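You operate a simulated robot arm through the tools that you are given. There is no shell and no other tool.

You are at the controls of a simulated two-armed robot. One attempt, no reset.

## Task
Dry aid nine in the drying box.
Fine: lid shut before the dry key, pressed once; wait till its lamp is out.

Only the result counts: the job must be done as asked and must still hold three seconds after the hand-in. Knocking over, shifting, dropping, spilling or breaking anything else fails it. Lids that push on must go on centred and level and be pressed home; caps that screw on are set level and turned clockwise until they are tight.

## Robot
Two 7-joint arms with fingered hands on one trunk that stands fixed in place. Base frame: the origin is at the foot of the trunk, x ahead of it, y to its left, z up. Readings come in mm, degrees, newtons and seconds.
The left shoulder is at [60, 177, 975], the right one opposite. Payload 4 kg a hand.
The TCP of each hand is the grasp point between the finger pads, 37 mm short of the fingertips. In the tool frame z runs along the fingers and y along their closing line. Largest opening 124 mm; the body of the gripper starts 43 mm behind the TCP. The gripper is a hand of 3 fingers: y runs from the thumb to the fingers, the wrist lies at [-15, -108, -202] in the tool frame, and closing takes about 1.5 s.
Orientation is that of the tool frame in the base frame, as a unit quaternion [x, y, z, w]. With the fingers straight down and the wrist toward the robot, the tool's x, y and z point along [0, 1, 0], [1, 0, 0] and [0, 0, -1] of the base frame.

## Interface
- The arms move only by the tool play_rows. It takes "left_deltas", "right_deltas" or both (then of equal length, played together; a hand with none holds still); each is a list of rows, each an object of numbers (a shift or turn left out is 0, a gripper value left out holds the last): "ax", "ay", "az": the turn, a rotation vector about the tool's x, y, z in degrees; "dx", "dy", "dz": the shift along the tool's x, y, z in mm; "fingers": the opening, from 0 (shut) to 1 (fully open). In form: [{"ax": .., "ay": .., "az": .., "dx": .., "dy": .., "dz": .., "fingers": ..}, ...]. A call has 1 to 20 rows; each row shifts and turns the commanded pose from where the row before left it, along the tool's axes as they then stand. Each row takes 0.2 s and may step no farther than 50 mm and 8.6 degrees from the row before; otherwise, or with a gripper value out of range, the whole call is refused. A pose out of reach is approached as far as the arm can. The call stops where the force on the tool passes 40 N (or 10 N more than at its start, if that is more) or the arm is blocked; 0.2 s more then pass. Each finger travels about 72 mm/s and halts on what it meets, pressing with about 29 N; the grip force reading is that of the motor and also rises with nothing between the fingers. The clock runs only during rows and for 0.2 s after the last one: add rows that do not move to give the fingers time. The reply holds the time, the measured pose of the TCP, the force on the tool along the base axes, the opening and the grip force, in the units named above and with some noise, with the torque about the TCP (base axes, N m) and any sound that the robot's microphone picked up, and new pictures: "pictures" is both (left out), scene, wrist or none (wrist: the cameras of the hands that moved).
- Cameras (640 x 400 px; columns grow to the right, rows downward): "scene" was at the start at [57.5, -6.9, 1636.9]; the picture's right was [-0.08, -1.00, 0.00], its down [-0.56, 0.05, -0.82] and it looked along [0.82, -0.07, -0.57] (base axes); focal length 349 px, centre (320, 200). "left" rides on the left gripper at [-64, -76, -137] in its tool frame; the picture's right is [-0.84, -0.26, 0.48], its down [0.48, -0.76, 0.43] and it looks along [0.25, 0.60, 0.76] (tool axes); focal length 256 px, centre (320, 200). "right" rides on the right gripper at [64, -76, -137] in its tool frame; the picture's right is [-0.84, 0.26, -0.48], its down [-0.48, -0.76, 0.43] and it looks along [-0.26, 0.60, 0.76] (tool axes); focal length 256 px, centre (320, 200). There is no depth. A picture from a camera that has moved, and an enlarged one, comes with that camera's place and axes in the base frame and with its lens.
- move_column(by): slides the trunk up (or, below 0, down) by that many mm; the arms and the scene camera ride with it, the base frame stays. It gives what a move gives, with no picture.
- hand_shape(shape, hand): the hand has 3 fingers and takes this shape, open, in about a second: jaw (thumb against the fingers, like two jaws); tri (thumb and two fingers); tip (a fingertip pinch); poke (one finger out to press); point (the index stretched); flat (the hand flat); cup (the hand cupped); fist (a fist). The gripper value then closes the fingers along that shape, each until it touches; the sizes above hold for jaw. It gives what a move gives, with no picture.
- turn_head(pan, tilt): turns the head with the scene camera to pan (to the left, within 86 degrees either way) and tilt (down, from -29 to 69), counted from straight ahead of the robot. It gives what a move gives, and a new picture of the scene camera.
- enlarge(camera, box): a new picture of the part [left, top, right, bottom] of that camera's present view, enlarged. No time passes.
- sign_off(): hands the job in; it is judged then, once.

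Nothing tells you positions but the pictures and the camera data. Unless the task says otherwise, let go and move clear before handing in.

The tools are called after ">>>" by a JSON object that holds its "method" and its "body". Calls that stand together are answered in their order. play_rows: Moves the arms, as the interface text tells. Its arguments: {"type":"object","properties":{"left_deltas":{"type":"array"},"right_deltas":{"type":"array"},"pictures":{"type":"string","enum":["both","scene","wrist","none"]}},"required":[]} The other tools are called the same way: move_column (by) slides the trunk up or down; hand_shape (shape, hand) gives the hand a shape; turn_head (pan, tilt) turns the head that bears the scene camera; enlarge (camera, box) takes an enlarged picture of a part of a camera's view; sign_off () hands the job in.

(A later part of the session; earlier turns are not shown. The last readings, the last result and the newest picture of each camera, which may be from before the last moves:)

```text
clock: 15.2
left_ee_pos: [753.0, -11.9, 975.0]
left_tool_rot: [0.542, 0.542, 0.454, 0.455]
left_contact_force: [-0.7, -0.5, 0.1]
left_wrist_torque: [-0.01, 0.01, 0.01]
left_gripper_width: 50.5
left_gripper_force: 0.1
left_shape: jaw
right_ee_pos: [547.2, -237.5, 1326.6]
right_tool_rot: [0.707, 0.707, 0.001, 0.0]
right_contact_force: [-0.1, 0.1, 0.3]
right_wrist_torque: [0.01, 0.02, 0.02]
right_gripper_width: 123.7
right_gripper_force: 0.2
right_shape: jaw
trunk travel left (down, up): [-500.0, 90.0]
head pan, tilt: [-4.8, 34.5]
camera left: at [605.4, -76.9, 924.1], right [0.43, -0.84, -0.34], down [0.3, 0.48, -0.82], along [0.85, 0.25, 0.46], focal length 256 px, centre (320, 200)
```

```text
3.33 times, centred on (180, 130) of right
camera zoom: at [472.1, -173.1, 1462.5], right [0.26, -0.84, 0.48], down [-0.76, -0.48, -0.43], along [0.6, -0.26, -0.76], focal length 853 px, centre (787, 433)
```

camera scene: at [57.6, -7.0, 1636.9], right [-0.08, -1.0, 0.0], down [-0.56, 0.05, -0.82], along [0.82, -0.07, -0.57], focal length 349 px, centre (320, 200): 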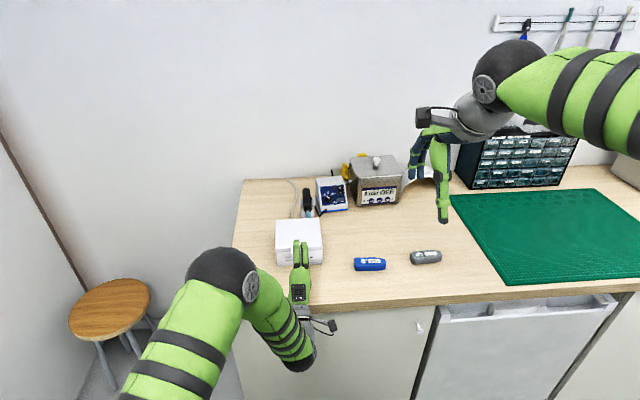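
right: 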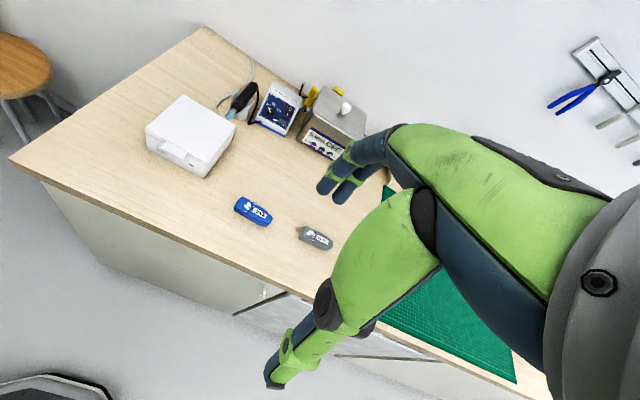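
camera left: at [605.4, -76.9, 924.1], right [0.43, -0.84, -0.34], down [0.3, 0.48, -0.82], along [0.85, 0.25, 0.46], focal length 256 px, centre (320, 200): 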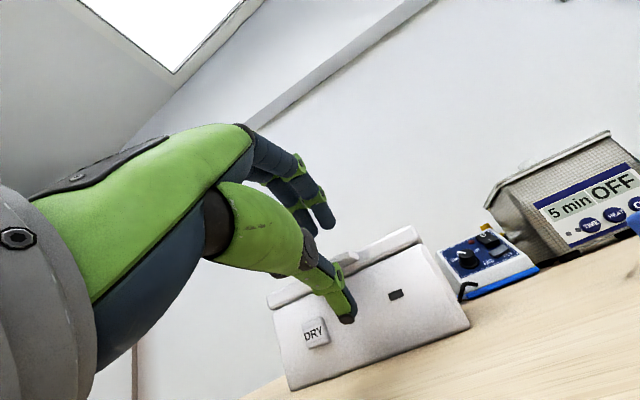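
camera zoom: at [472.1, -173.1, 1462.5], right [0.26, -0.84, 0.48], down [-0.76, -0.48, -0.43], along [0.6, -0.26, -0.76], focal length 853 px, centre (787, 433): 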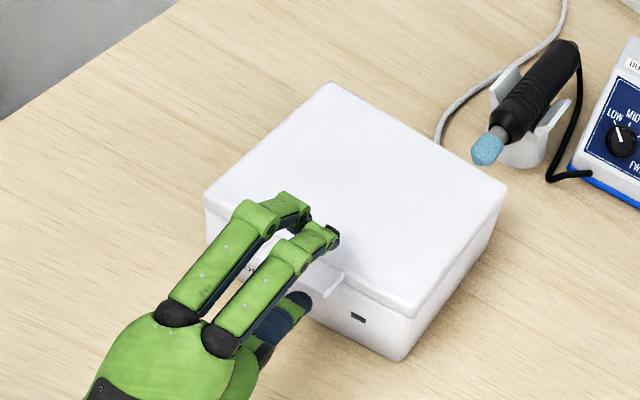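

The thumb tip is now under the tab's edge (tab underside looks to be at z≈961). I'll go 8 mm further in and then rise slowly until it touches.

>>> {"method": "play_rows", "body": {"left_deltas": [{"dy": 1.4, "dz": 7.9}, {"dy": 4.9, "dz": -0.9}, {"dy": 4.9, "dz": -0.9}, {"dy": 4.9, "dz": -0.9}, {}], "pictures": "wrist"}}

>>> {"method": "enlarge", "body": {"camera": "left", "box": [260, 180, 480, 370]}}

>>> {"method": "enlarge", "body": {"camera": "right", "box": [100, 70, 260, 190]}}

```text
clock: 16.4
left_ee_pos: [760.9, -13.6, 990.4]
left_tool_rot: [0.542, 0.542, 0.454, 0.454]
left_contact_force: [-1.5, 0.4, -2.0]
left_wrist_torque: [0.01, 0.07, 0.0]
left_gripper_width: 51.2
left_gripper_force: 0.1
left_shape: jaw
right_ee_pos: [547.7, -237.8, 1326.7]
right_tool_rot: [0.707, 0.708, 0.0, 0.0]
right_contact_force: [1.0, -0.7, 0.2]
right_wrist_torque: [-0.01, 0.01, -0.01]
right_gripper_width: 123.4
right_gripper_force: 0.0
right_shape: jaw
trunk travel left (down, up): [-500.0, 90.0]
head pan, tilt: [-4.8, 34.5]
camera left: at [613.1, -78.0, 940.0], right [0.43, -0.84, -0.34], down [0.3, 0.48, -0.82], along [0.85, 0.25, 0.46], focal length 256 px, centre (320, 200)
```

left: 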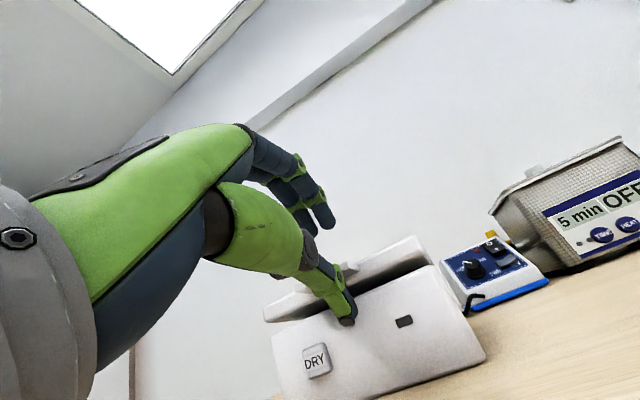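

```text
2.11 times, centred on (370, 275) of left
camera zoom: at [613.1, -78.0, 940.0], right [0.43, -0.84, -0.34], down [0.3, 0.48, -0.82], along [0.85, 0.25, 0.46], focal length 539 px, centre (215, 42)
```

zoom: 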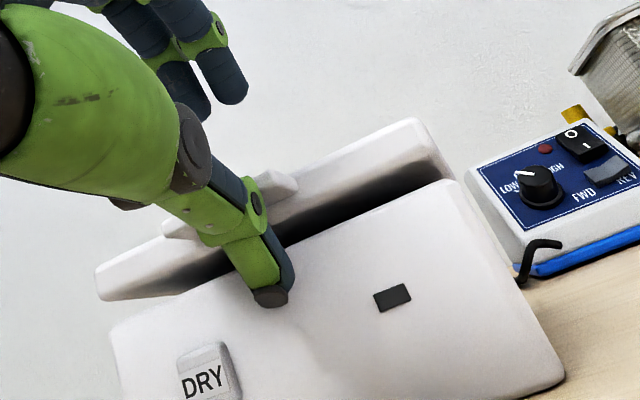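

```text
3.33 times, centred on (180, 130) of right
camera zoom: at [472.1, -173.1, 1462.5], right [0.26, -0.84, 0.48], down [-0.76, -0.48, -0.43], along [0.6, -0.26, -0.76], focal length 853 px, centre (787, 433)
```

zoom: 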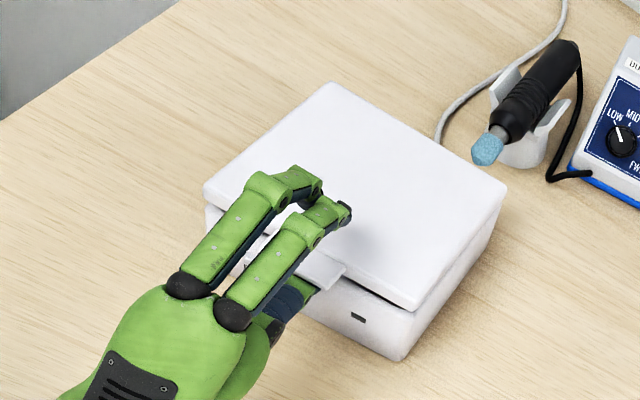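

The lid is lifting cleanly on the thumb with only about 2 N. I'll keep following the hinge arc upward.

>>> {"method": "play_rows", "body": {"left_deltas": [{"dy": 10.1, "dz": -0.7}, {"dy": 10.2, "dz": 0}, {"dy": 10.2, "dz": 0.7}, {"dy": 10.1, "dz": 1.4}, {"dy": 10, "dz": 2.1}, {"dy": 7.4, "dz": 2.05}, {}], "pictures": "both"}}

>>> {"method": "enlarge", "body": {"camera": "right", "box": [100, 50, 270, 190]}}

```text
clock: 18.0
left_ee_pos: [775.9, -13.5, 1047.0]
left_tool_rot: [0.542, 0.541, 0.454, 0.455]
left_contact_force: [-0.8, 0.0, 0.2]
left_wrist_torque: [0.01, 0.02, -0.01]
left_gripper_width: 50.3
left_gripper_force: 0.1
left_shape: jaw
right_ee_pos: [548.2, -237.1, 1327.6]
right_tool_rot: [0.707, 0.707, 0.001, 0.0]
right_contact_force: [-1.0, 0.7, -0.3]
right_wrist_torque: [0.01, -0.03, -0.05]
right_gripper_width: 123.8
right_gripper_force: 0.1
right_shape: jaw
trunk travel left (down, up): [-500.0, 90.0]
head pan, tilt: [-4.8, 34.5]
camera scene: at [57.6, -6.9, 1636.9], right [-0.08, -1.0, 0.0], down [-0.56, 0.05, -0.82], along [0.82, -0.07, -0.57], focal length 349 px, centre (320, 200)
camera left: at [628.3, -77.1, 995.8], right [0.43, -0.84, -0.34], down [0.3, 0.48, -0.82], along [0.85, 0.25, 0.46], focal length 256 px, centre (320, 200)
```

scene: 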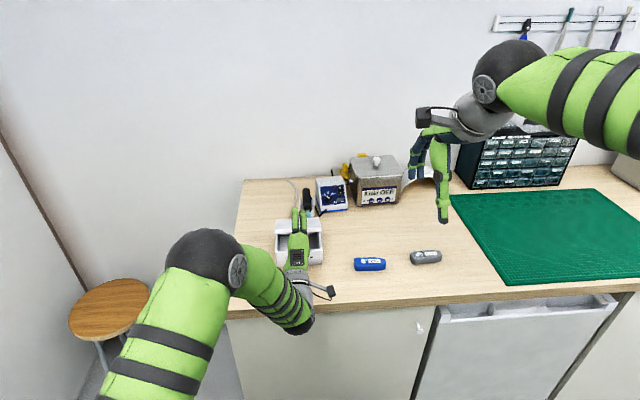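
left: 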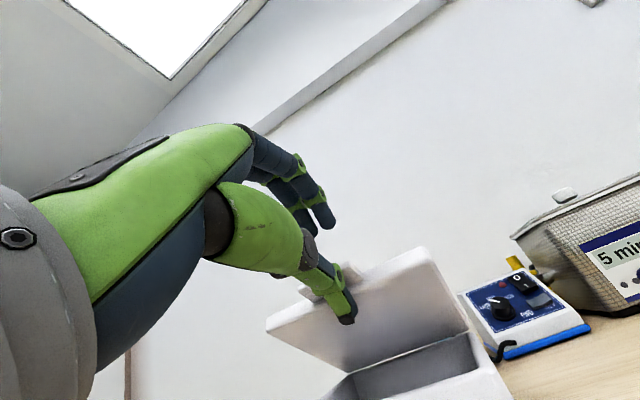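

```text
2.86 times, centred on (185, 120) of right
camera zoom: at [472.1, -173.1, 1462.5], right [0.26, -0.84, 0.48], down [-0.76, -0.48, -0.43], along [0.6, -0.26, -0.76], focal length 731 px, centre (706, 429)
```

zoom: 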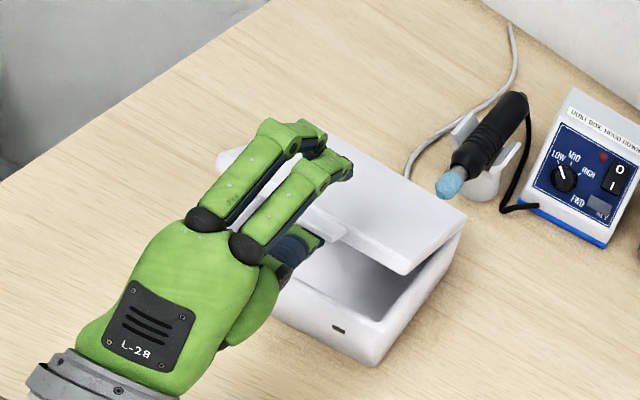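

The lid is about 27° open and moving freely. I'll continue along the arc to roughly 75°.

>>> {"method": "play_rows", "body": {"left_deltas": [{"dy": 12.5, "dz": 2.9}, {"dy": 12.75, "dz": 4.4}, {"dy": 12.2, "dz": 5.7}, {"dy": 11.55, "dz": 6.9}, {"dy": 10.8, "dz": 8.1}, {"dy": 9.9, "dz": 9.2}, {"dy": 8.85, "dz": 10.2}, {"dy": 7.7, "dz": 11.05}, {}], "pictures": "both"}}

>>> {"method": "enlarge", "body": {"camera": "right", "box": [100, 50, 270, 190]}}

>>> {"method": "enlarge", "body": {"camera": "scene", "box": [250, 170, 370, 290]}}

```text
clock: 20.0
left_ee_pos: [847.5, -13.3, 1122.9]
left_tool_rot: [0.541, 0.542, 0.454, 0.454]
left_contact_force: [0.5, 0.3, -0.1]
left_wrist_torque: [0.01, 0.0, -0.02]
left_gripper_width: 50.6
left_gripper_force: 0.0
left_shape: jaw
right_ee_pos: [548.1, -237.9, 1326.5]
right_tool_rot: [0.707, 0.707, 0.0, 0.0]
right_contact_force: [-0.7, 0.0, -0.3]
right_wrist_torque: [0.02, 0.0, 0.0]
right_gripper_width: 123.5
right_gripper_force: 0.0
right_shape: jaw
trunk travel left (down, up): [-500.0, 90.0]
head pan, tilt: [-4.8, 34.5]
camera scene: at [57.6, -6.9, 1636.9], right [-0.08, -1.0, 0.0], down [-0.56, 0.05, -0.82], along [0.82, -0.07, -0.57], focal length 349 px, centre (320, 200)
camera left: at [700.6, -77.8, 1071.3], right [0.43, -0.84, -0.34], down [0.3, 0.48, -0.82], along [0.85, 0.25, 0.46], focal length 256 px, centre (320, 200)
```

scene: 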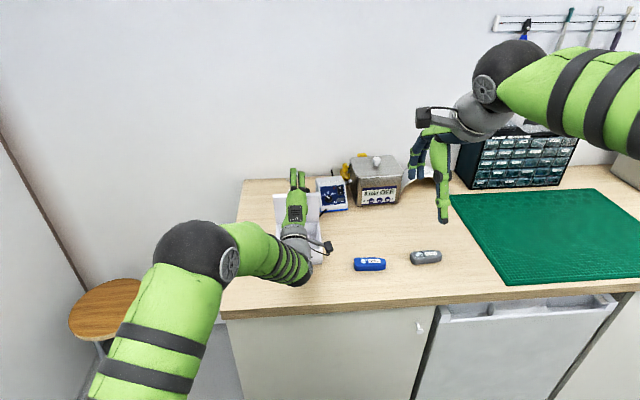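
left: 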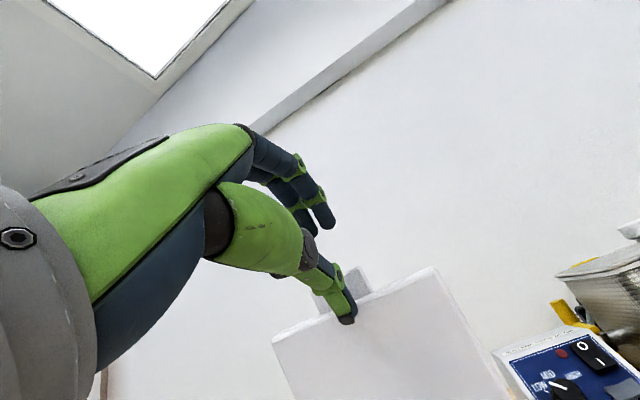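

```text
2.86 times, centred on (185, 120) of right
camera zoom: at [472.1, -173.0, 1462.5], right [0.26, -0.84, 0.48], down [-0.76, -0.48, -0.43], along [0.6, -0.26, -0.76], focal length 731 px, centre (706, 429)
```

zoom: 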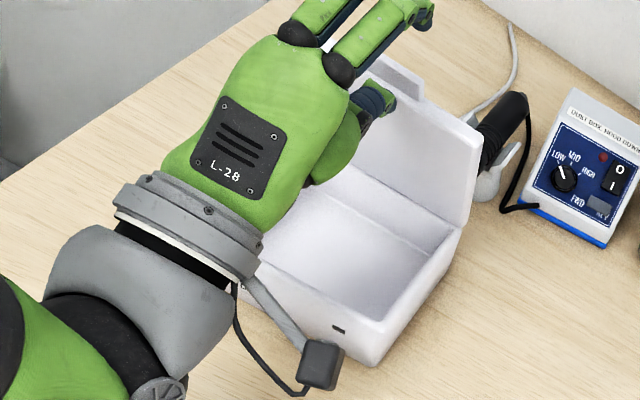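

```text
3.33 times, centred on (310, 230) of scene
camera zoom: at [57.6, -6.9, 1636.9], right [-0.08, -1.0, 0.0], down [-0.56, 0.05, -0.82], along [0.82, -0.07, -0.57], focal length 1164 px, centre (353, 100)
```

zoom: 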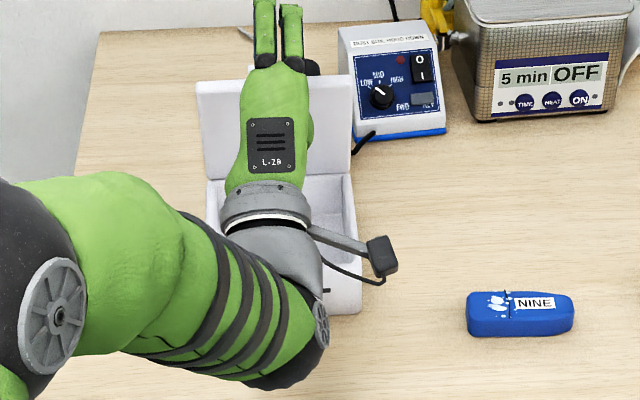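

The lid is near 75–80° with almost no force. I'll continue gently past vertical and see whether it stays there.

>>> {"method": "play_rows", "body": {"left_deltas": [{"dy": 3.8, "dz": 6.9}, {"dy": 3.7, "dz": 6.9}, {"dy": 2.9, "dz": 7.3}, {"dy": 2.9, "dz": 7.3}, {"dy": 2, "dz": 7.6}, {"dy": 1.9, "dz": 7.6}, {}], "pictures": "both"}}

>>> {"method": "enlarge", "body": {"camera": "right", "box": [100, 50, 270, 190]}}

```text
clock: 21.6
left_ee_pos: [891.7, -11.7, 1129.7]
left_tool_rot: [0.542, 0.54, 0.454, 0.456]
left_contact_force: [-0.3, -0.5, 0.3]
left_wrist_torque: [0.0, 0.0, -0.02]
left_gripper_width: 50.2
left_gripper_force: 0.1
left_shape: jaw
right_ee_pos: [546.8, -236.0, 1326.0]
right_tool_rot: [0.707, 0.707, 0.0, 0.0]
right_contact_force: [0.6, -0.6, 0.3]
right_wrist_torque: [0.01, -0.01, 0.0]
right_gripper_width: 123.6
right_gripper_force: 0.2
right_shape: jaw
trunk travel left (down, up): [-500.0, 90.0]
head pan, tilt: [-4.8, 34.5]
camera scene: at [57.6, -7.0, 1636.9], right [-0.08, -1.0, 0.0], down [-0.56, 0.05, -0.82], along [0.82, -0.07, -0.57], focal length 349 px, centre (320, 200)
camera left: at [745.2, -76.7, 1079.6], right [0.43, -0.84, -0.34], down [0.3, 0.48, -0.82], along [0.85, 0.25, 0.46], focal length 256 px, centre (320, 200)
```

scene: 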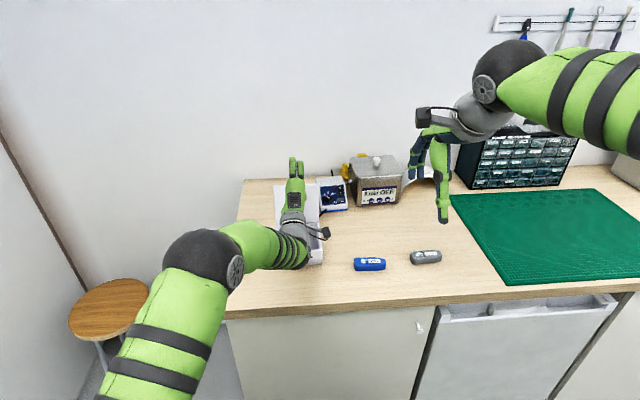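
left: 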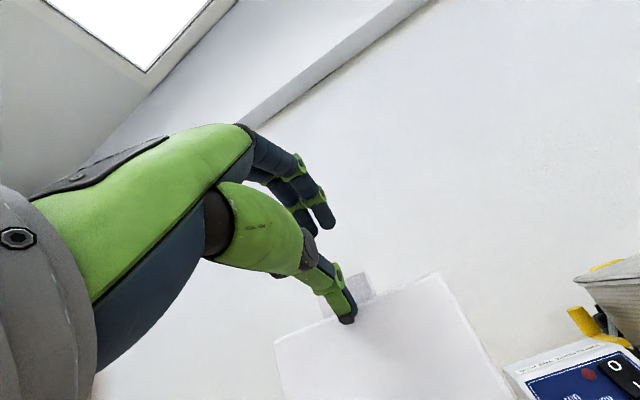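

```text
2.86 times, centred on (185, 120) of right
camera zoom: at [472.1, -173.1, 1462.5], right [0.26, -0.84, 0.48], down [-0.76, -0.48, -0.43], along [0.6, -0.26, -0.76], focal length 731 px, centre (706, 429)
```

zoom: 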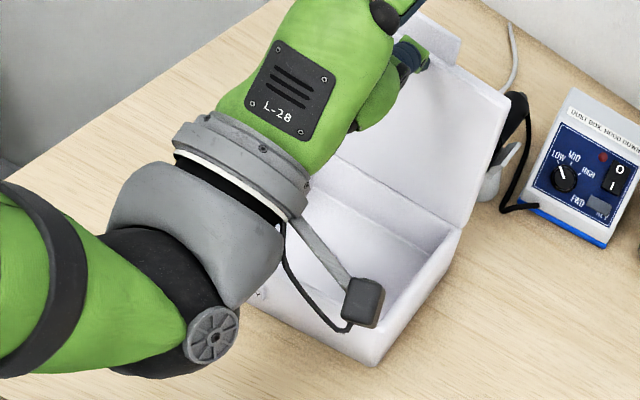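

The lid looks to be past vertical. I'll draw the thumb back a little to see if the lid stays.

>>> {"method": "play_rows", "body": {"left_deltas": [{"dy": -1.3, "dz": -7.4}, {"dy": -1.3, "dz": -7.4}, {}, {}], "pictures": "wrist"}}

>>> {"method": "enlarge", "body": {"camera": "right", "box": [100, 50, 270, 190]}}

>>> {"method": "enlarge", "body": {"camera": "left", "box": [260, 200, 520, 400]}}

```text
clock: 22.6
left_ee_pos: [878.5, -12.0, 1130.0]
left_tool_rot: [0.543, 0.541, 0.453, 0.455]
left_contact_force: [0.1, 0.0, -0.3]
left_wrist_torque: [0.0, 0.01, -0.02]
left_gripper_width: 49.9
left_gripper_force: 0.1
left_shape: jaw
right_ee_pos: [546.7, -238.9, 1326.5]
right_tool_rot: [0.707, 0.707, 0.0, -0.001]
right_contact_force: [0.6, 0.3, -0.4]
right_wrist_torque: [0.03, 0.01, 0.02]
right_gripper_width: 123.5
right_gripper_force: 0.0
right_shape: jaw
trunk travel left (down, up): [-500.0, 90.0]
head pan, tilt: [-4.8, 34.5]
camera left: at [730.7, -76.4, 1078.8], right [0.43, -0.84, -0.34], down [0.3, 0.48, -0.82], along [0.85, 0.25, 0.46], focal length 256 px, centre (320, 200)
```

left: 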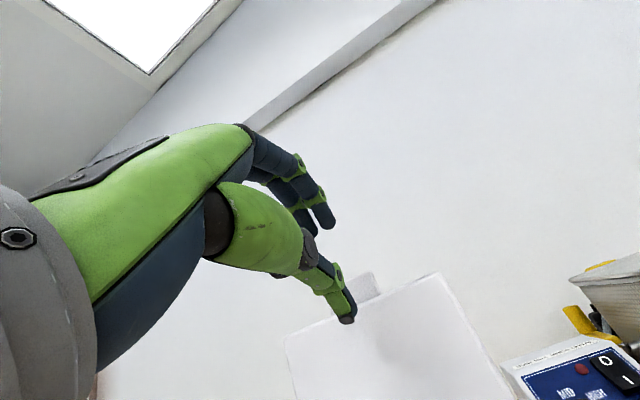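

```text
2.86 times, centred on (185, 120) of right
camera zoom: at [472.2, -173.1, 1462.4], right [0.26, -0.84, 0.48], down [-0.76, -0.48, -0.43], along [0.6, -0.26, -0.76], focal length 731 px, centre (706, 429)
```

zoom: 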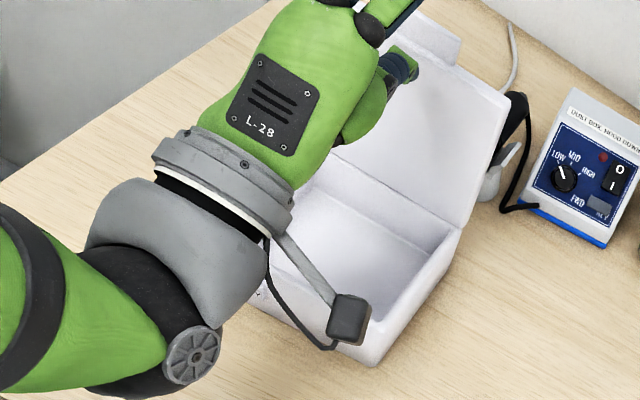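

```text
2.00 times, centred on (390, 300) of left
camera zoom: at [730.7, -76.4, 1078.8], right [0.43, -0.84, -0.34], down [0.3, 0.48, -0.82], along [0.85, 0.25, 0.46], focal length 512 px, centre (180, 0)
```

zoom: 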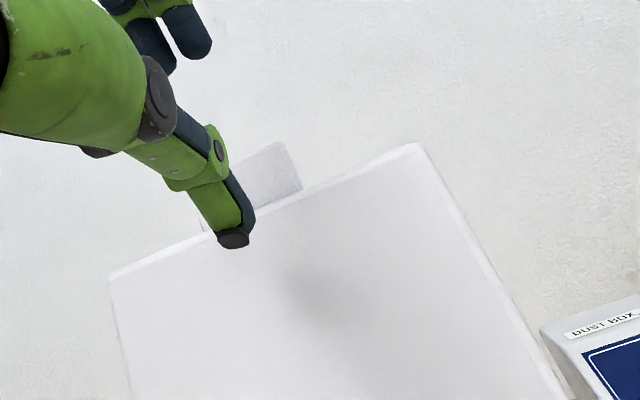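

The lid stays open on its own at about 95–100°. I'll retract the left arm back and to the left, out of the right hand's way, keeping this tool orientation for later.

>>> {"method": "play_rows", "body": {"left_deltas": [{"dy": -5.2, "dz": -29.5}, {"dy": -7, "dz": -39}, {"dy": -7, "dz": -39}, {"dy": -7, "dz": -39}, {"dx": 40}, {"dx": 40}, {"dx": 40}, {"dx": 40}, {"dx": 40}, {}], "pictures": "both"}}

>>> {"method": "enlarge", "body": {"camera": "scene", "box": [250, 170, 450, 290]}}

>>> {"method": "enlarge", "body": {"camera": "right", "box": [100, 50, 270, 240]}}

```text
clock: 24.8
left_ee_pos: [716.5, 96.6, 1142.9]
left_tool_rot: [0.533, 0.553, 0.461, 0.444]
left_contact_force: [0.7, -0.4, 0.2]
left_wrist_torque: [0.02, 0.01, 0.02]
left_gripper_width: 50.4
left_gripper_force: 0.0
left_shape: jaw
left hand out of reach, approached as far as the arm can: row 7, 8, 9
right_ee_pos: [547.0, -237.0, 1326.5]
right_tool_rot: [0.707, 0.707, 0.0, 0.001]
right_contact_force: [0.5, -0.7, -1.0]
right_wrist_torque: [0.01, 0.01, 0.01]
right_gripper_width: 123.7
right_gripper_force: 0.1
right_shape: jaw
trunk travel left (down, up): [-500.0, 90.0]
head pan, tilt: [-4.8, 34.5]
camera scene: at [57.9, -7.0, 1636.9], right [-0.08, -1.0, 0.0], down [-0.56, 0.05, -0.82], along [0.82, -0.07, -0.57], focal length 349 px, centre (320, 200)
camera left: at [570.5, 27.1, 1093.8], right [0.46, -0.82, -0.34], down [0.27, 0.49, -0.83], along [0.84, 0.29, 0.45], focal length 256 px, centre (320, 200)
```

scene: 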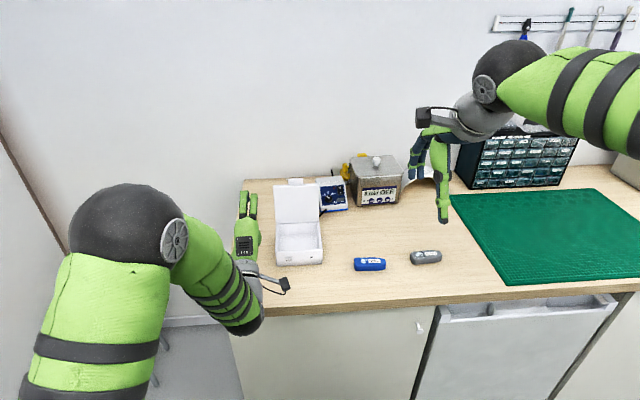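
left: 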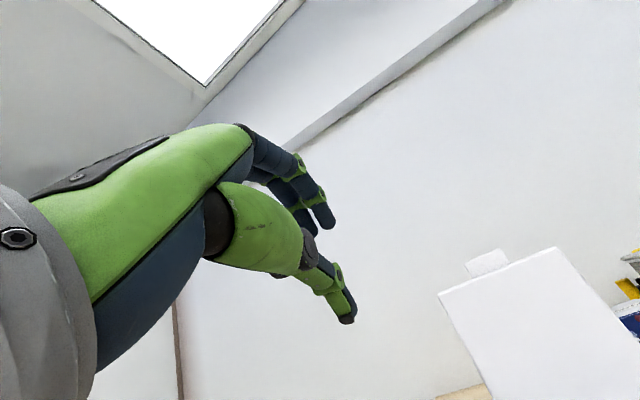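

```text
3.20 times, centred on (350, 230) of scene
camera zoom: at [57.9, -7.0, 1636.9], right [-0.08, -1.0, 0.0], down [-0.56, 0.05, -0.82], along [0.82, -0.07, -0.57], focal length 1118 px, centre (224, 104)
```

zoom: 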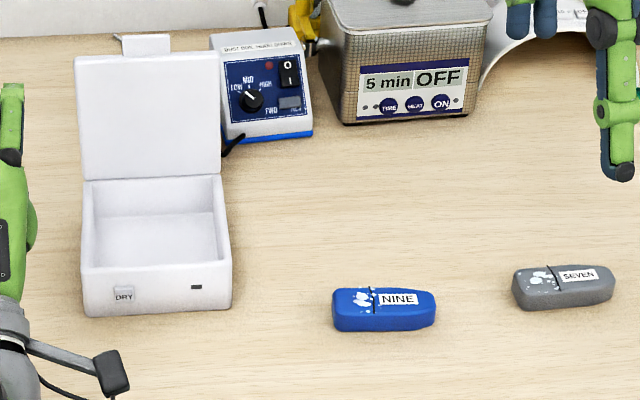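

```text
2.11 times, centred on (185, 145) of right
camera zoom: at [472.4, -173.1, 1462.3], right [0.26, -0.84, 0.48], down [-0.76, -0.48, -0.43], along [0.6, -0.26, -0.76], focal length 539 px, centre (604, 316)
```

zoom: 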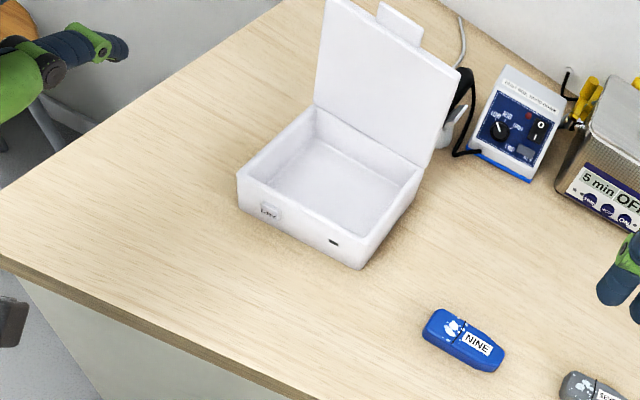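

The lid stands open and both the box and the aid are undisturbed. The left arm hit its sideways limit, so I'll bring its command back in range and park it higher and further back.

>>> {"method": "play_rows", "body": {"left_deltas": [{"dx": -40}, {"dx": -40}, {"dy": 27, "dz": -20}, {"dy": 27, "dz": -20}, {"dy": 27, "dz": -20}, {"dy": 27, "dz": -20}, {}], "pictures": "scene"}}

```text
clock: 26.4
left_ee_pos: [654.7, 17.0, 1263.0]
left_tool_rot: [0.542, 0.542, 0.454, 0.455]
left_contact_force: [0.2, -0.8, 0.2]
left_wrist_torque: [-0.02, -0.01, 0.0]
left_gripper_width: 50.0
left_gripper_force: 0.0
left_shape: jaw
right_ee_pos: [548.5, -238.5, 1325.8]
right_tool_rot: [0.707, 0.707, -0.001, 0.0]
right_contact_force: [-0.7, -0.7, 0.6]
right_wrist_torque: [0.04, 0.0, -0.02]
right_gripper_width: 123.5
right_gripper_force: 0.0
right_shape: jaw
trunk travel left (down, up): [-500.0, 90.0]
head pan, tilt: [-4.8, 34.5]
camera scene: at [58.0, -7.1, 1636.9], right [-0.08, -1.0, 0.0], down [-0.56, 0.05, -0.82], along [0.82, -0.07, -0.57], focal length 349 px, centre (320, 200)
```

scene: 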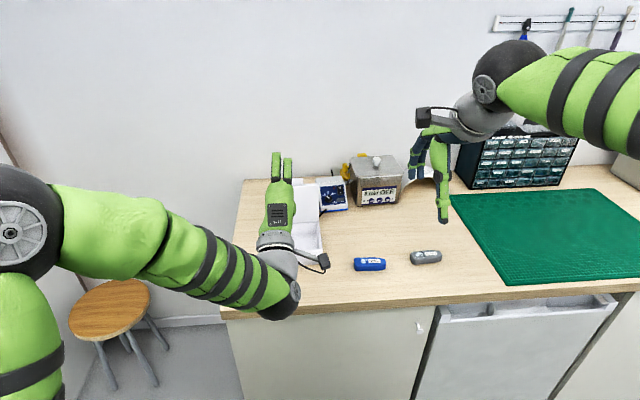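

Now I'll shift the parked left hand to the left at this height, where it has more room.

>>> {"method": "play_rows", "body": {"left_deltas": [{"dx": 35, "dy": -3.5, "dz": -19.7}, {"dx": 35, "dy": -3.5, "dz": -19.7}, {"dx": 35, "dy": -3.5, "dz": -19.7}, {"dx": 35, "dy": -3.5, "dz": -19.7}, {}], "pictures": "scene"}}

```text
clock: 27.6
left_ee_pos: [571.8, 131.9, 1264.1]
left_tool_rot: [0.538, 0.547, 0.456, 0.452]
left_contact_force: [0.5, -0.4, 0.0]
left_wrist_torque: [-0.02, -0.02, -0.03]
left_gripper_width: 50.5
left_gripper_force: 0.1
left_shape: jaw
left hand out of reach, approached as far as the arm can: row 4
right_ee_pos: [547.2, -237.7, 1325.8]
right_tool_rot: [0.707, 0.707, 0.0, -0.001]
right_contact_force: [0.5, 0.9, 0.3]
right_wrist_torque: [0.04, -0.01, -0.02]
right_gripper_width: 123.8
right_gripper_force: 0.0
right_shape: jaw
trunk travel left (down, up): [-500.0, 90.0]
head pan, tilt: [-4.8, 34.5]
camera scene: at [57.8, -7.0, 1636.9], right [-0.08, -1.0, 0.0], down [-0.56, 0.05, -0.82], along [0.82, -0.07, -0.57], focal length 349 px, centre (320, 200)
```

scene: 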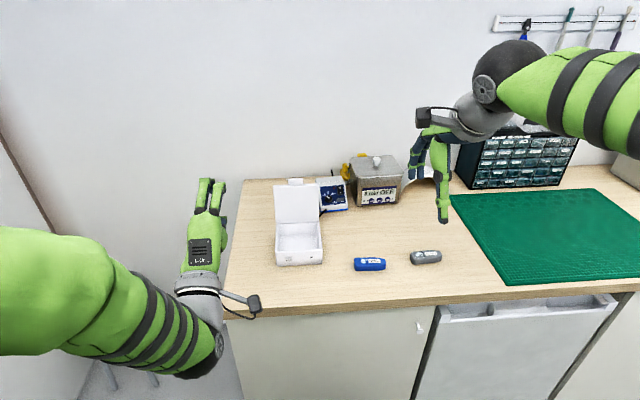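

The left arm is parked clear. I put the aid's centre at about (773, -214), about 92×38×25 mm with its long axis nearly along y. I'll bring the right hand above it with the jaw partly open.

>>> {"method": "play_rows", "body": {"right_deltas": [{"dx": 3.25, "dy": 28.1, "dz": 33.3, "fingers": 0.68}, {"dx": 3.25, "dy": 28.1, "dz": 33.3}, {"dx": 3.25, "dy": 28.1, "dz": 33.3}, {"dx": 3.25, "dy": 28.1, "dz": 33.3}, {"dx": 3.25, "dy": 28.1, "dz": 33.3}, {"dx": 3.25, "dy": 28.1, "dz": 33.3}, {"dx": 3.25, "dy": 28.1, "dz": 33.3}, {"dx": 3.25, "dy": 28.1, "dz": 33.3}, {"az": 2.6}, {}], "pictures": "both"}}

>>> {"method": "enlarge", "body": {"camera": "right", "box": [180, 180, 400, 400]}}

>>> {"method": "enlarge", "body": {"camera": "scene", "box": [320, 190, 440, 290]}}

```text
clock: 29.8
left_ee_pos: [572.4, 132.8, 1264.0]
left_tool_rot: [0.537, 0.547, 0.457, 0.452]
left_contact_force: [-0.9, 0.5, -0.6]
left_wrist_torque: [0.0, 0.0, 0.03]
left_gripper_width: 50.2
left_gripper_force: 0.0
left_shape: jaw
right_ee_pos: [771.9, -211.3, 1058.7]
right_tool_rot: [0.724, 0.69, -0.001, 0.0]
right_contact_force: [-0.8, -0.5, -0.1]
right_wrist_torque: [0.0, -0.02, 0.0]
right_gripper_width: 84.6
right_gripper_force: 0.1
right_shape: jaw
trunk travel left (down, up): [-500.0, 90.0]
head pan, tilt: [-4.8, 34.5]
camera scene: at [57.9, -7.1, 1636.9], right [-0.08, -1.0, 0.0], down [-0.56, 0.05, -0.82], along [0.82, -0.07, -0.57], focal length 349 px, centre (320, 200)
camera right: at [700.5, -142.9, 1195.1], right [0.22, -0.85, 0.48], down [-0.78, -0.45, -0.43], along [0.58, -0.28, -0.76], focal length 256 px, centre (320, 200)
```

scene: 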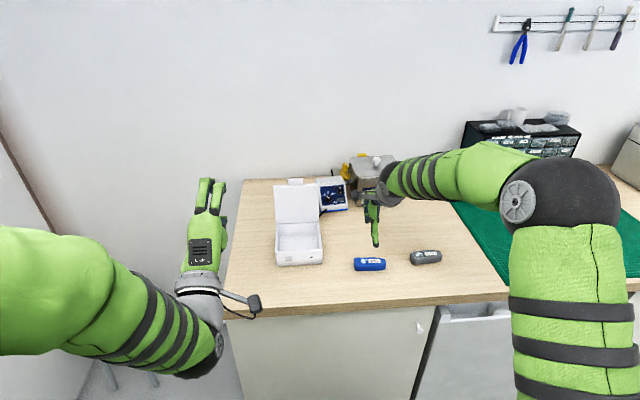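
right: 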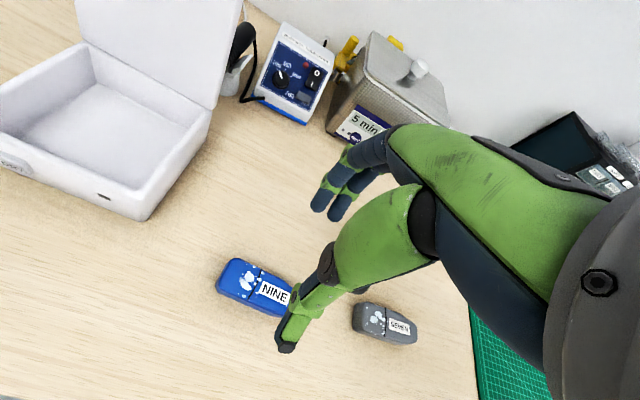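

```text
1.82 times, centred on (290, 290) of right
camera zoom: at [700.5, -142.9, 1195.1], right [0.22, -0.85, 0.48], down [-0.78, -0.45, -0.43], along [0.58, -0.28, -0.76], focal length 465 px, centre (374, 36)
```

zoom: 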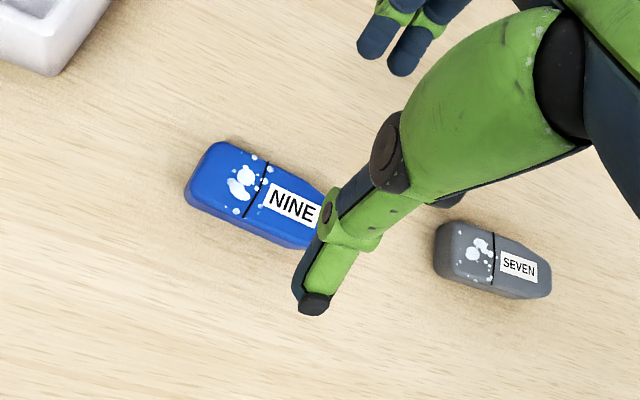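

```text
4.00 times, centred on (380, 240) of scene
camera zoom: at [57.9, -7.1, 1636.9], right [-0.08, -1.0, 0.0], down [-0.56, 0.05, -0.82], along [0.82, -0.07, -0.57], focal length 1397 px, centre (80, 40)
```

zoom: 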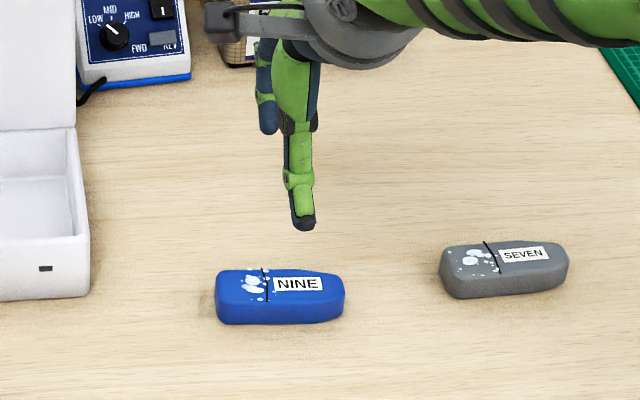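

The hand straddles the aid: thumb near x≈716–730, fingers beyond x≈814, aid from x≈755 to 791 with its top at z≈925. I'll lower to TCP z≈945 first and check.

>>> {"method": "play_rows", "body": {"right_deltas": [{"dz": 25}, {"dz": 25}, {"dz": 25}, {"dz": 25}, {"dz": 13}, {}], "pictures": "both"}}

>>> {"method": "enlarge", "body": {"camera": "right", "box": [180, 180, 400, 400]}}

>>> {"method": "enlarge", "body": {"camera": "scene", "box": [320, 190, 440, 290]}}

```text
clock: 31.2
left_ee_pos: [571.4, 131.7, 1263.9]
left_tool_rot: [0.538, 0.547, 0.456, 0.452]
left_contact_force: [0.9, 0.0, -0.8]
left_wrist_torque: [-0.02, -0.02, 0.0]
left_gripper_width: 50.2
left_gripper_force: 0.0
left_shape: jaw
right_ee_pos: [773.3, -211.0, 945.8]
right_tool_rot: [0.723, 0.691, 0.0, 0.0]
right_contact_force: [-0.5, 0.6, -0.1]
right_wrist_torque: [-0.02, -0.01, 0.01]
right_gripper_width: 84.3
right_gripper_force: 0.0
right_shape: jaw
trunk travel left (down, up): [-500.0, 90.0]
head pan, tilt: [-4.8, 34.5]
camera scene: at [57.6, -6.9, 1636.9], right [-0.08, -1.0, 0.0], down [-0.56, 0.05, -0.82], along [0.82, -0.07, -0.57], focal length 349 px, centre (320, 200)
camera right: at [701.3, -142.8, 1081.6], right [0.22, -0.85, 0.48], down [-0.78, -0.45, -0.43], along [0.59, -0.28, -0.76], focal length 256 px, centre (320, 200)
```

scene: 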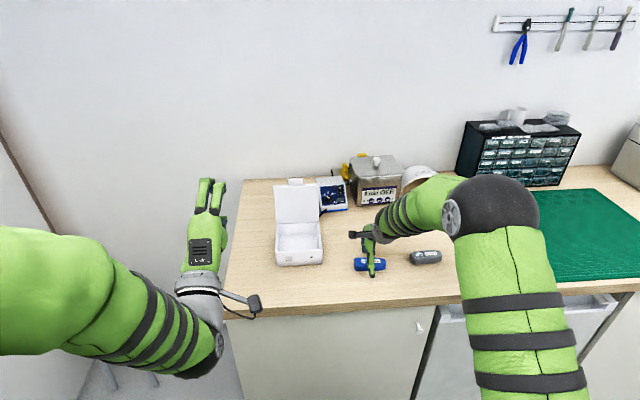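
right: 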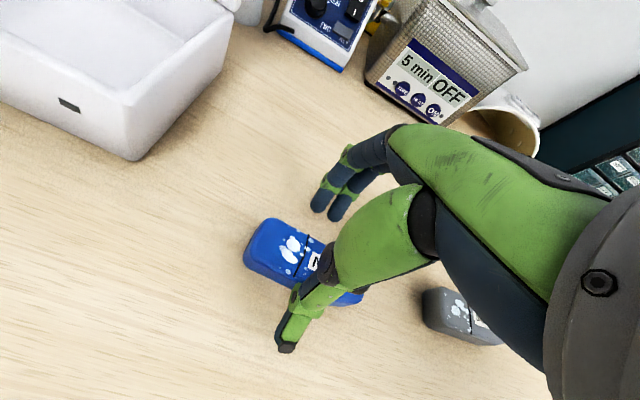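

```text
1.82 times, centred on (290, 290) of right
camera zoom: at [701.3, -142.8, 1081.6], right [0.22, -0.85, 0.48], down [-0.78, -0.45, -0.43], along [0.59, -0.28, -0.76], focal length 465 px, centre (374, 36)
```

zoom: 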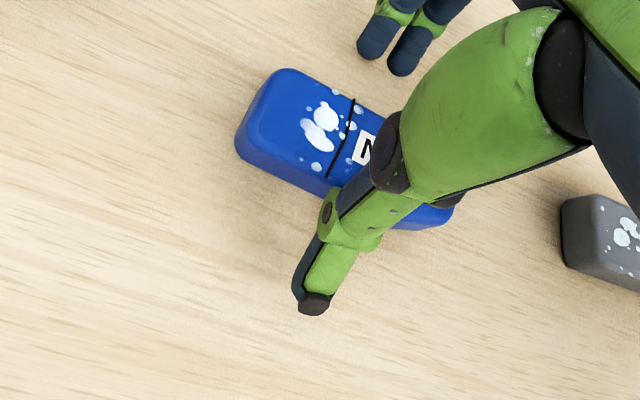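

```text
4.00 times, centred on (380, 240) of scene
camera zoom: at [57.6, -6.9, 1636.9], right [-0.08, -1.0, 0.0], down [-0.56, 0.05, -0.82], along [0.82, -0.07, -0.57], focal length 1397 px, centre (80, 40)
```

zoom: 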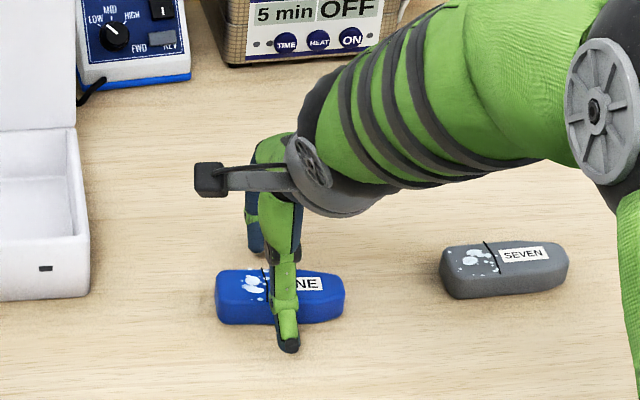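

The hand straddles the aid correctly. I'll lower another 9 mm (fingertips at about z≈900) and close on it.

>>> {"method": "play_rows", "body": {"right_deltas": [{"dz": 5}, {"dz": 4}, {}], "pictures": "none"}}

>>> {"method": "play_rows", "body": {"right_deltas": [{"fingers": 0.3}, {}, {}, {"fingers": 0.0}, {}, {}, {}, {}], "pictures": "both"}}

>>> {"method": "enlarge", "body": {"camera": "right", "box": [180, 180, 400, 400]}}

>>> {"method": "enlarge", "body": {"camera": "scene", "box": [320, 190, 440, 290]}}

```text
clock: 32.0
left_ee_pos: [572.5, 131.8, 1264.2]
left_tool_rot: [0.537, 0.546, 0.457, 0.453]
left_contact_force: [0.3, -0.4, -0.1]
left_wrist_torque: [0.02, -0.03, 0.0]
left_gripper_width: 50.1
left_gripper_force: 0.1
left_shape: jaw
right_ee_pos: [772.4, -211.5, 937.8]
right_tool_rot: [0.723, 0.691, 0.001, 0.001]
right_contact_force: [0.4, -1.5, 4.8]
right_wrist_torque: [-0.04, -0.28, -0.06]
right_gripper_width: 84.6
right_gripper_force: 0.1
right_shape: jaw
trunk travel left (down, up): [-500.0, 90.0]
head pan, tilt: [-4.8, 34.5]
```

```text
clock: 33.8
left_ee_pos: [570.9, 132.6, 1264.6]
left_tool_rot: [0.537, 0.546, 0.456, 0.453]
left_contact_force: [-0.6, 0.8, 0.2]
left_wrist_torque: [-0.02, 0.01, 0.0]
left_gripper_width: 50.0
left_gripper_force: 0.1
left_shape: jaw
right_ee_pos: [771.7, -210.6, 938.2]
right_tool_rot: [0.723, 0.69, 0.001, 0.001]
right_contact_force: [-4.4, -0.3, 16.4]
right_wrist_torque: [0.0, -0.14, 0.02]
right_gripper_width: 36.3
right_gripper_force: 29.0
right_shape: jaw
trunk travel left (down, up): [-500.0, 90.0]
head pan, tilt: [-4.8, 34.5]
camera scene: at [55.6, -6.5, 1637.1], right [-0.08, -1.0, 0.0], down [-0.56, 0.05, -0.82], along [0.82, -0.07, -0.57], focal length 349 px, centre (320, 200)
camera right: at [699.3, -142.8, 1074.2], right [0.22, -0.85, 0.48], down [-0.78, -0.45, -0.44], along [0.59, -0.28, -0.76], focal length 256 px, centre (320, 200)
```

scene: 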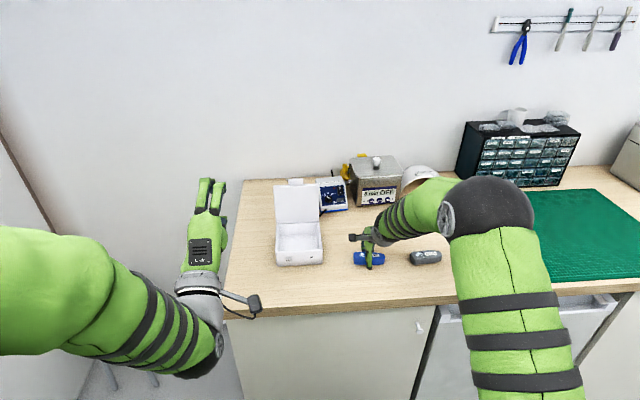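
right: 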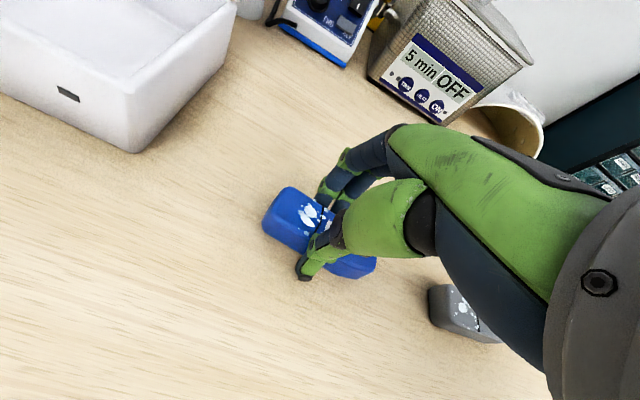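

```text
1.82 times, centred on (290, 290) of right
camera zoom: at [699.3, -142.8, 1074.2], right [0.22, -0.85, 0.48], down [-0.78, -0.45, -0.44], along [0.59, -0.28, -0.76], focal length 465 px, centre (374, 36)
```

zoom: 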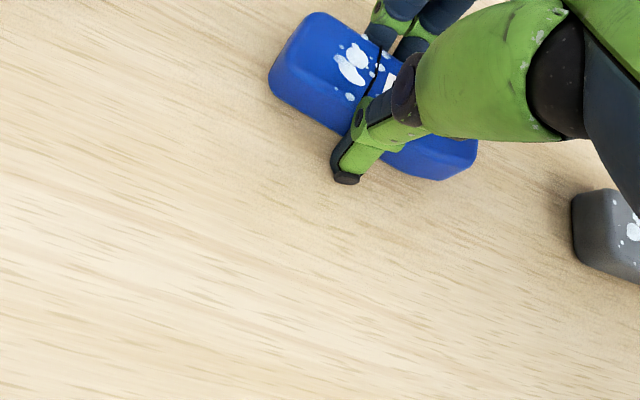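

```text
4.00 times, centred on (380, 240) of scene
camera zoom: at [55.6, -6.5, 1637.1], right [-0.08, -1.0, 0.0], down [-0.56, 0.05, -0.82], along [0.82, -0.07, -0.57], focal length 1397 px, centre (80, 40)
```

zoom: 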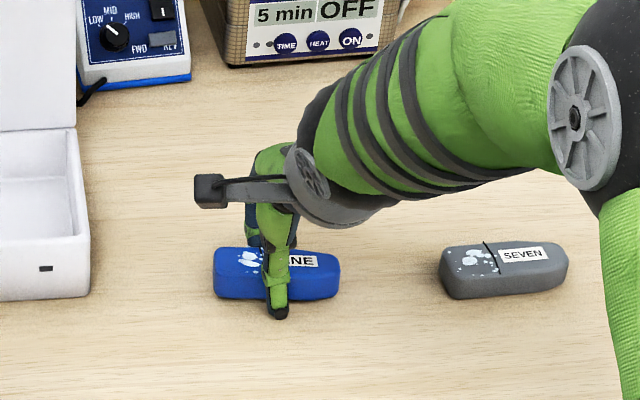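

The jaw closed to 36 mm on the aid; fingertips were lightly touching the bench (about 16 N up). I'll lift it straight up and check that it is held well.

>>> {"method": "play_rows", "body": {"right_deltas": [{"dz": -5}, {"dz": -10}, {"dz": -20}, {"dz": -25}, {"dz": -30}, {}], "pictures": "both"}}

>>> {"method": "enlarge", "body": {"camera": "right", "box": [220, 140, 420, 320]}}

>>> {"method": "enlarge", "body": {"camera": "scene", "box": [320, 190, 440, 290]}}

```text
clock: 35.2
left_ee_pos: [572.1, 131.6, 1262.8]
left_tool_rot: [0.537, 0.547, 0.457, 0.452]
left_contact_force: [0.5, 0.3, -0.3]
left_wrist_torque: [-0.03, -0.02, -0.01]
left_gripper_width: 50.3
left_gripper_force: 0.2
left_shape: jaw
right_ee_pos: [773.1, -212.5, 1030.3]
right_tool_rot: [0.723, 0.691, 0.0, 0.0]
right_contact_force: [-0.5, -0.3, -1.3]
right_wrist_torque: [0.0, 0.04, 0.02]
right_gripper_width: 34.2
right_gripper_force: 28.7
right_shape: jaw
trunk travel left (down, up): [-500.0, 90.0]
head pan, tilt: [-4.8, 34.5]
camera scene: at [57.9, -6.9, 1636.9], right [-0.08, -1.0, 0.0], down [-0.56, 0.05, -0.82], along [0.82, -0.07, -0.57], focal length 349 px, centre (320, 200)
camera right: at [700.8, -144.4, 1165.6], right [0.22, -0.85, 0.48], down [-0.78, -0.45, -0.43], along [0.58, -0.28, -0.76], focal length 256 px, centre (320, 200)
```

scene: 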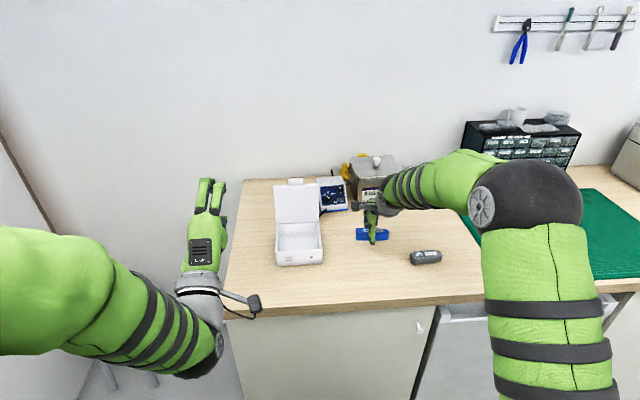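
right: 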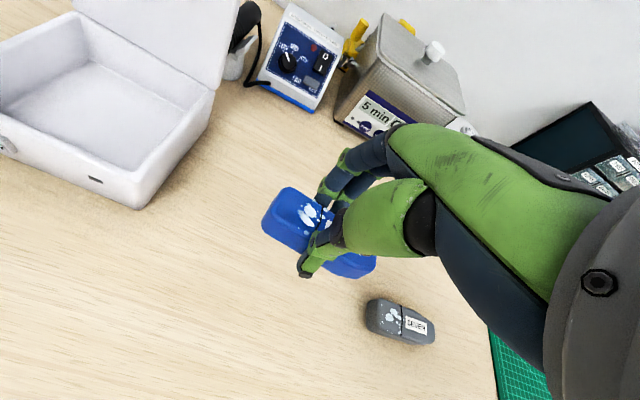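

```text
2.22 times, centred on (320, 230) of right
camera zoom: at [700.8, -144.4, 1165.6], right [0.22, -0.85, 0.48], down [-0.78, -0.45, -0.43], along [0.58, -0.28, -0.76], focal length 569 px, centre (320, 133)
```

zoom: 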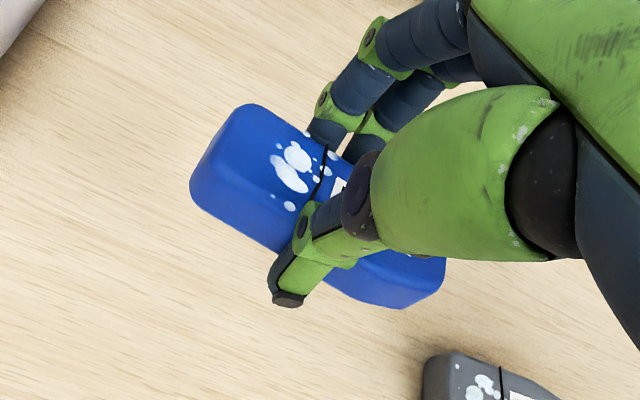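

```text
4.00 times, centred on (380, 240) of scene
camera zoom: at [57.9, -6.9, 1636.9], right [-0.08, -1.0, 0.0], down [-0.56, 0.05, -0.82], along [0.82, -0.07, -0.57], focal length 1397 px, centre (80, 40)
```

zoom: 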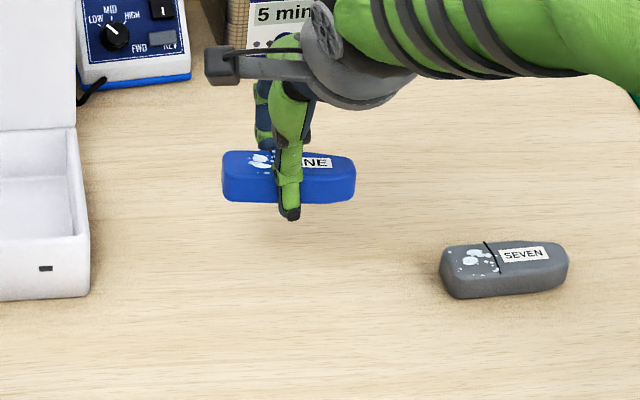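

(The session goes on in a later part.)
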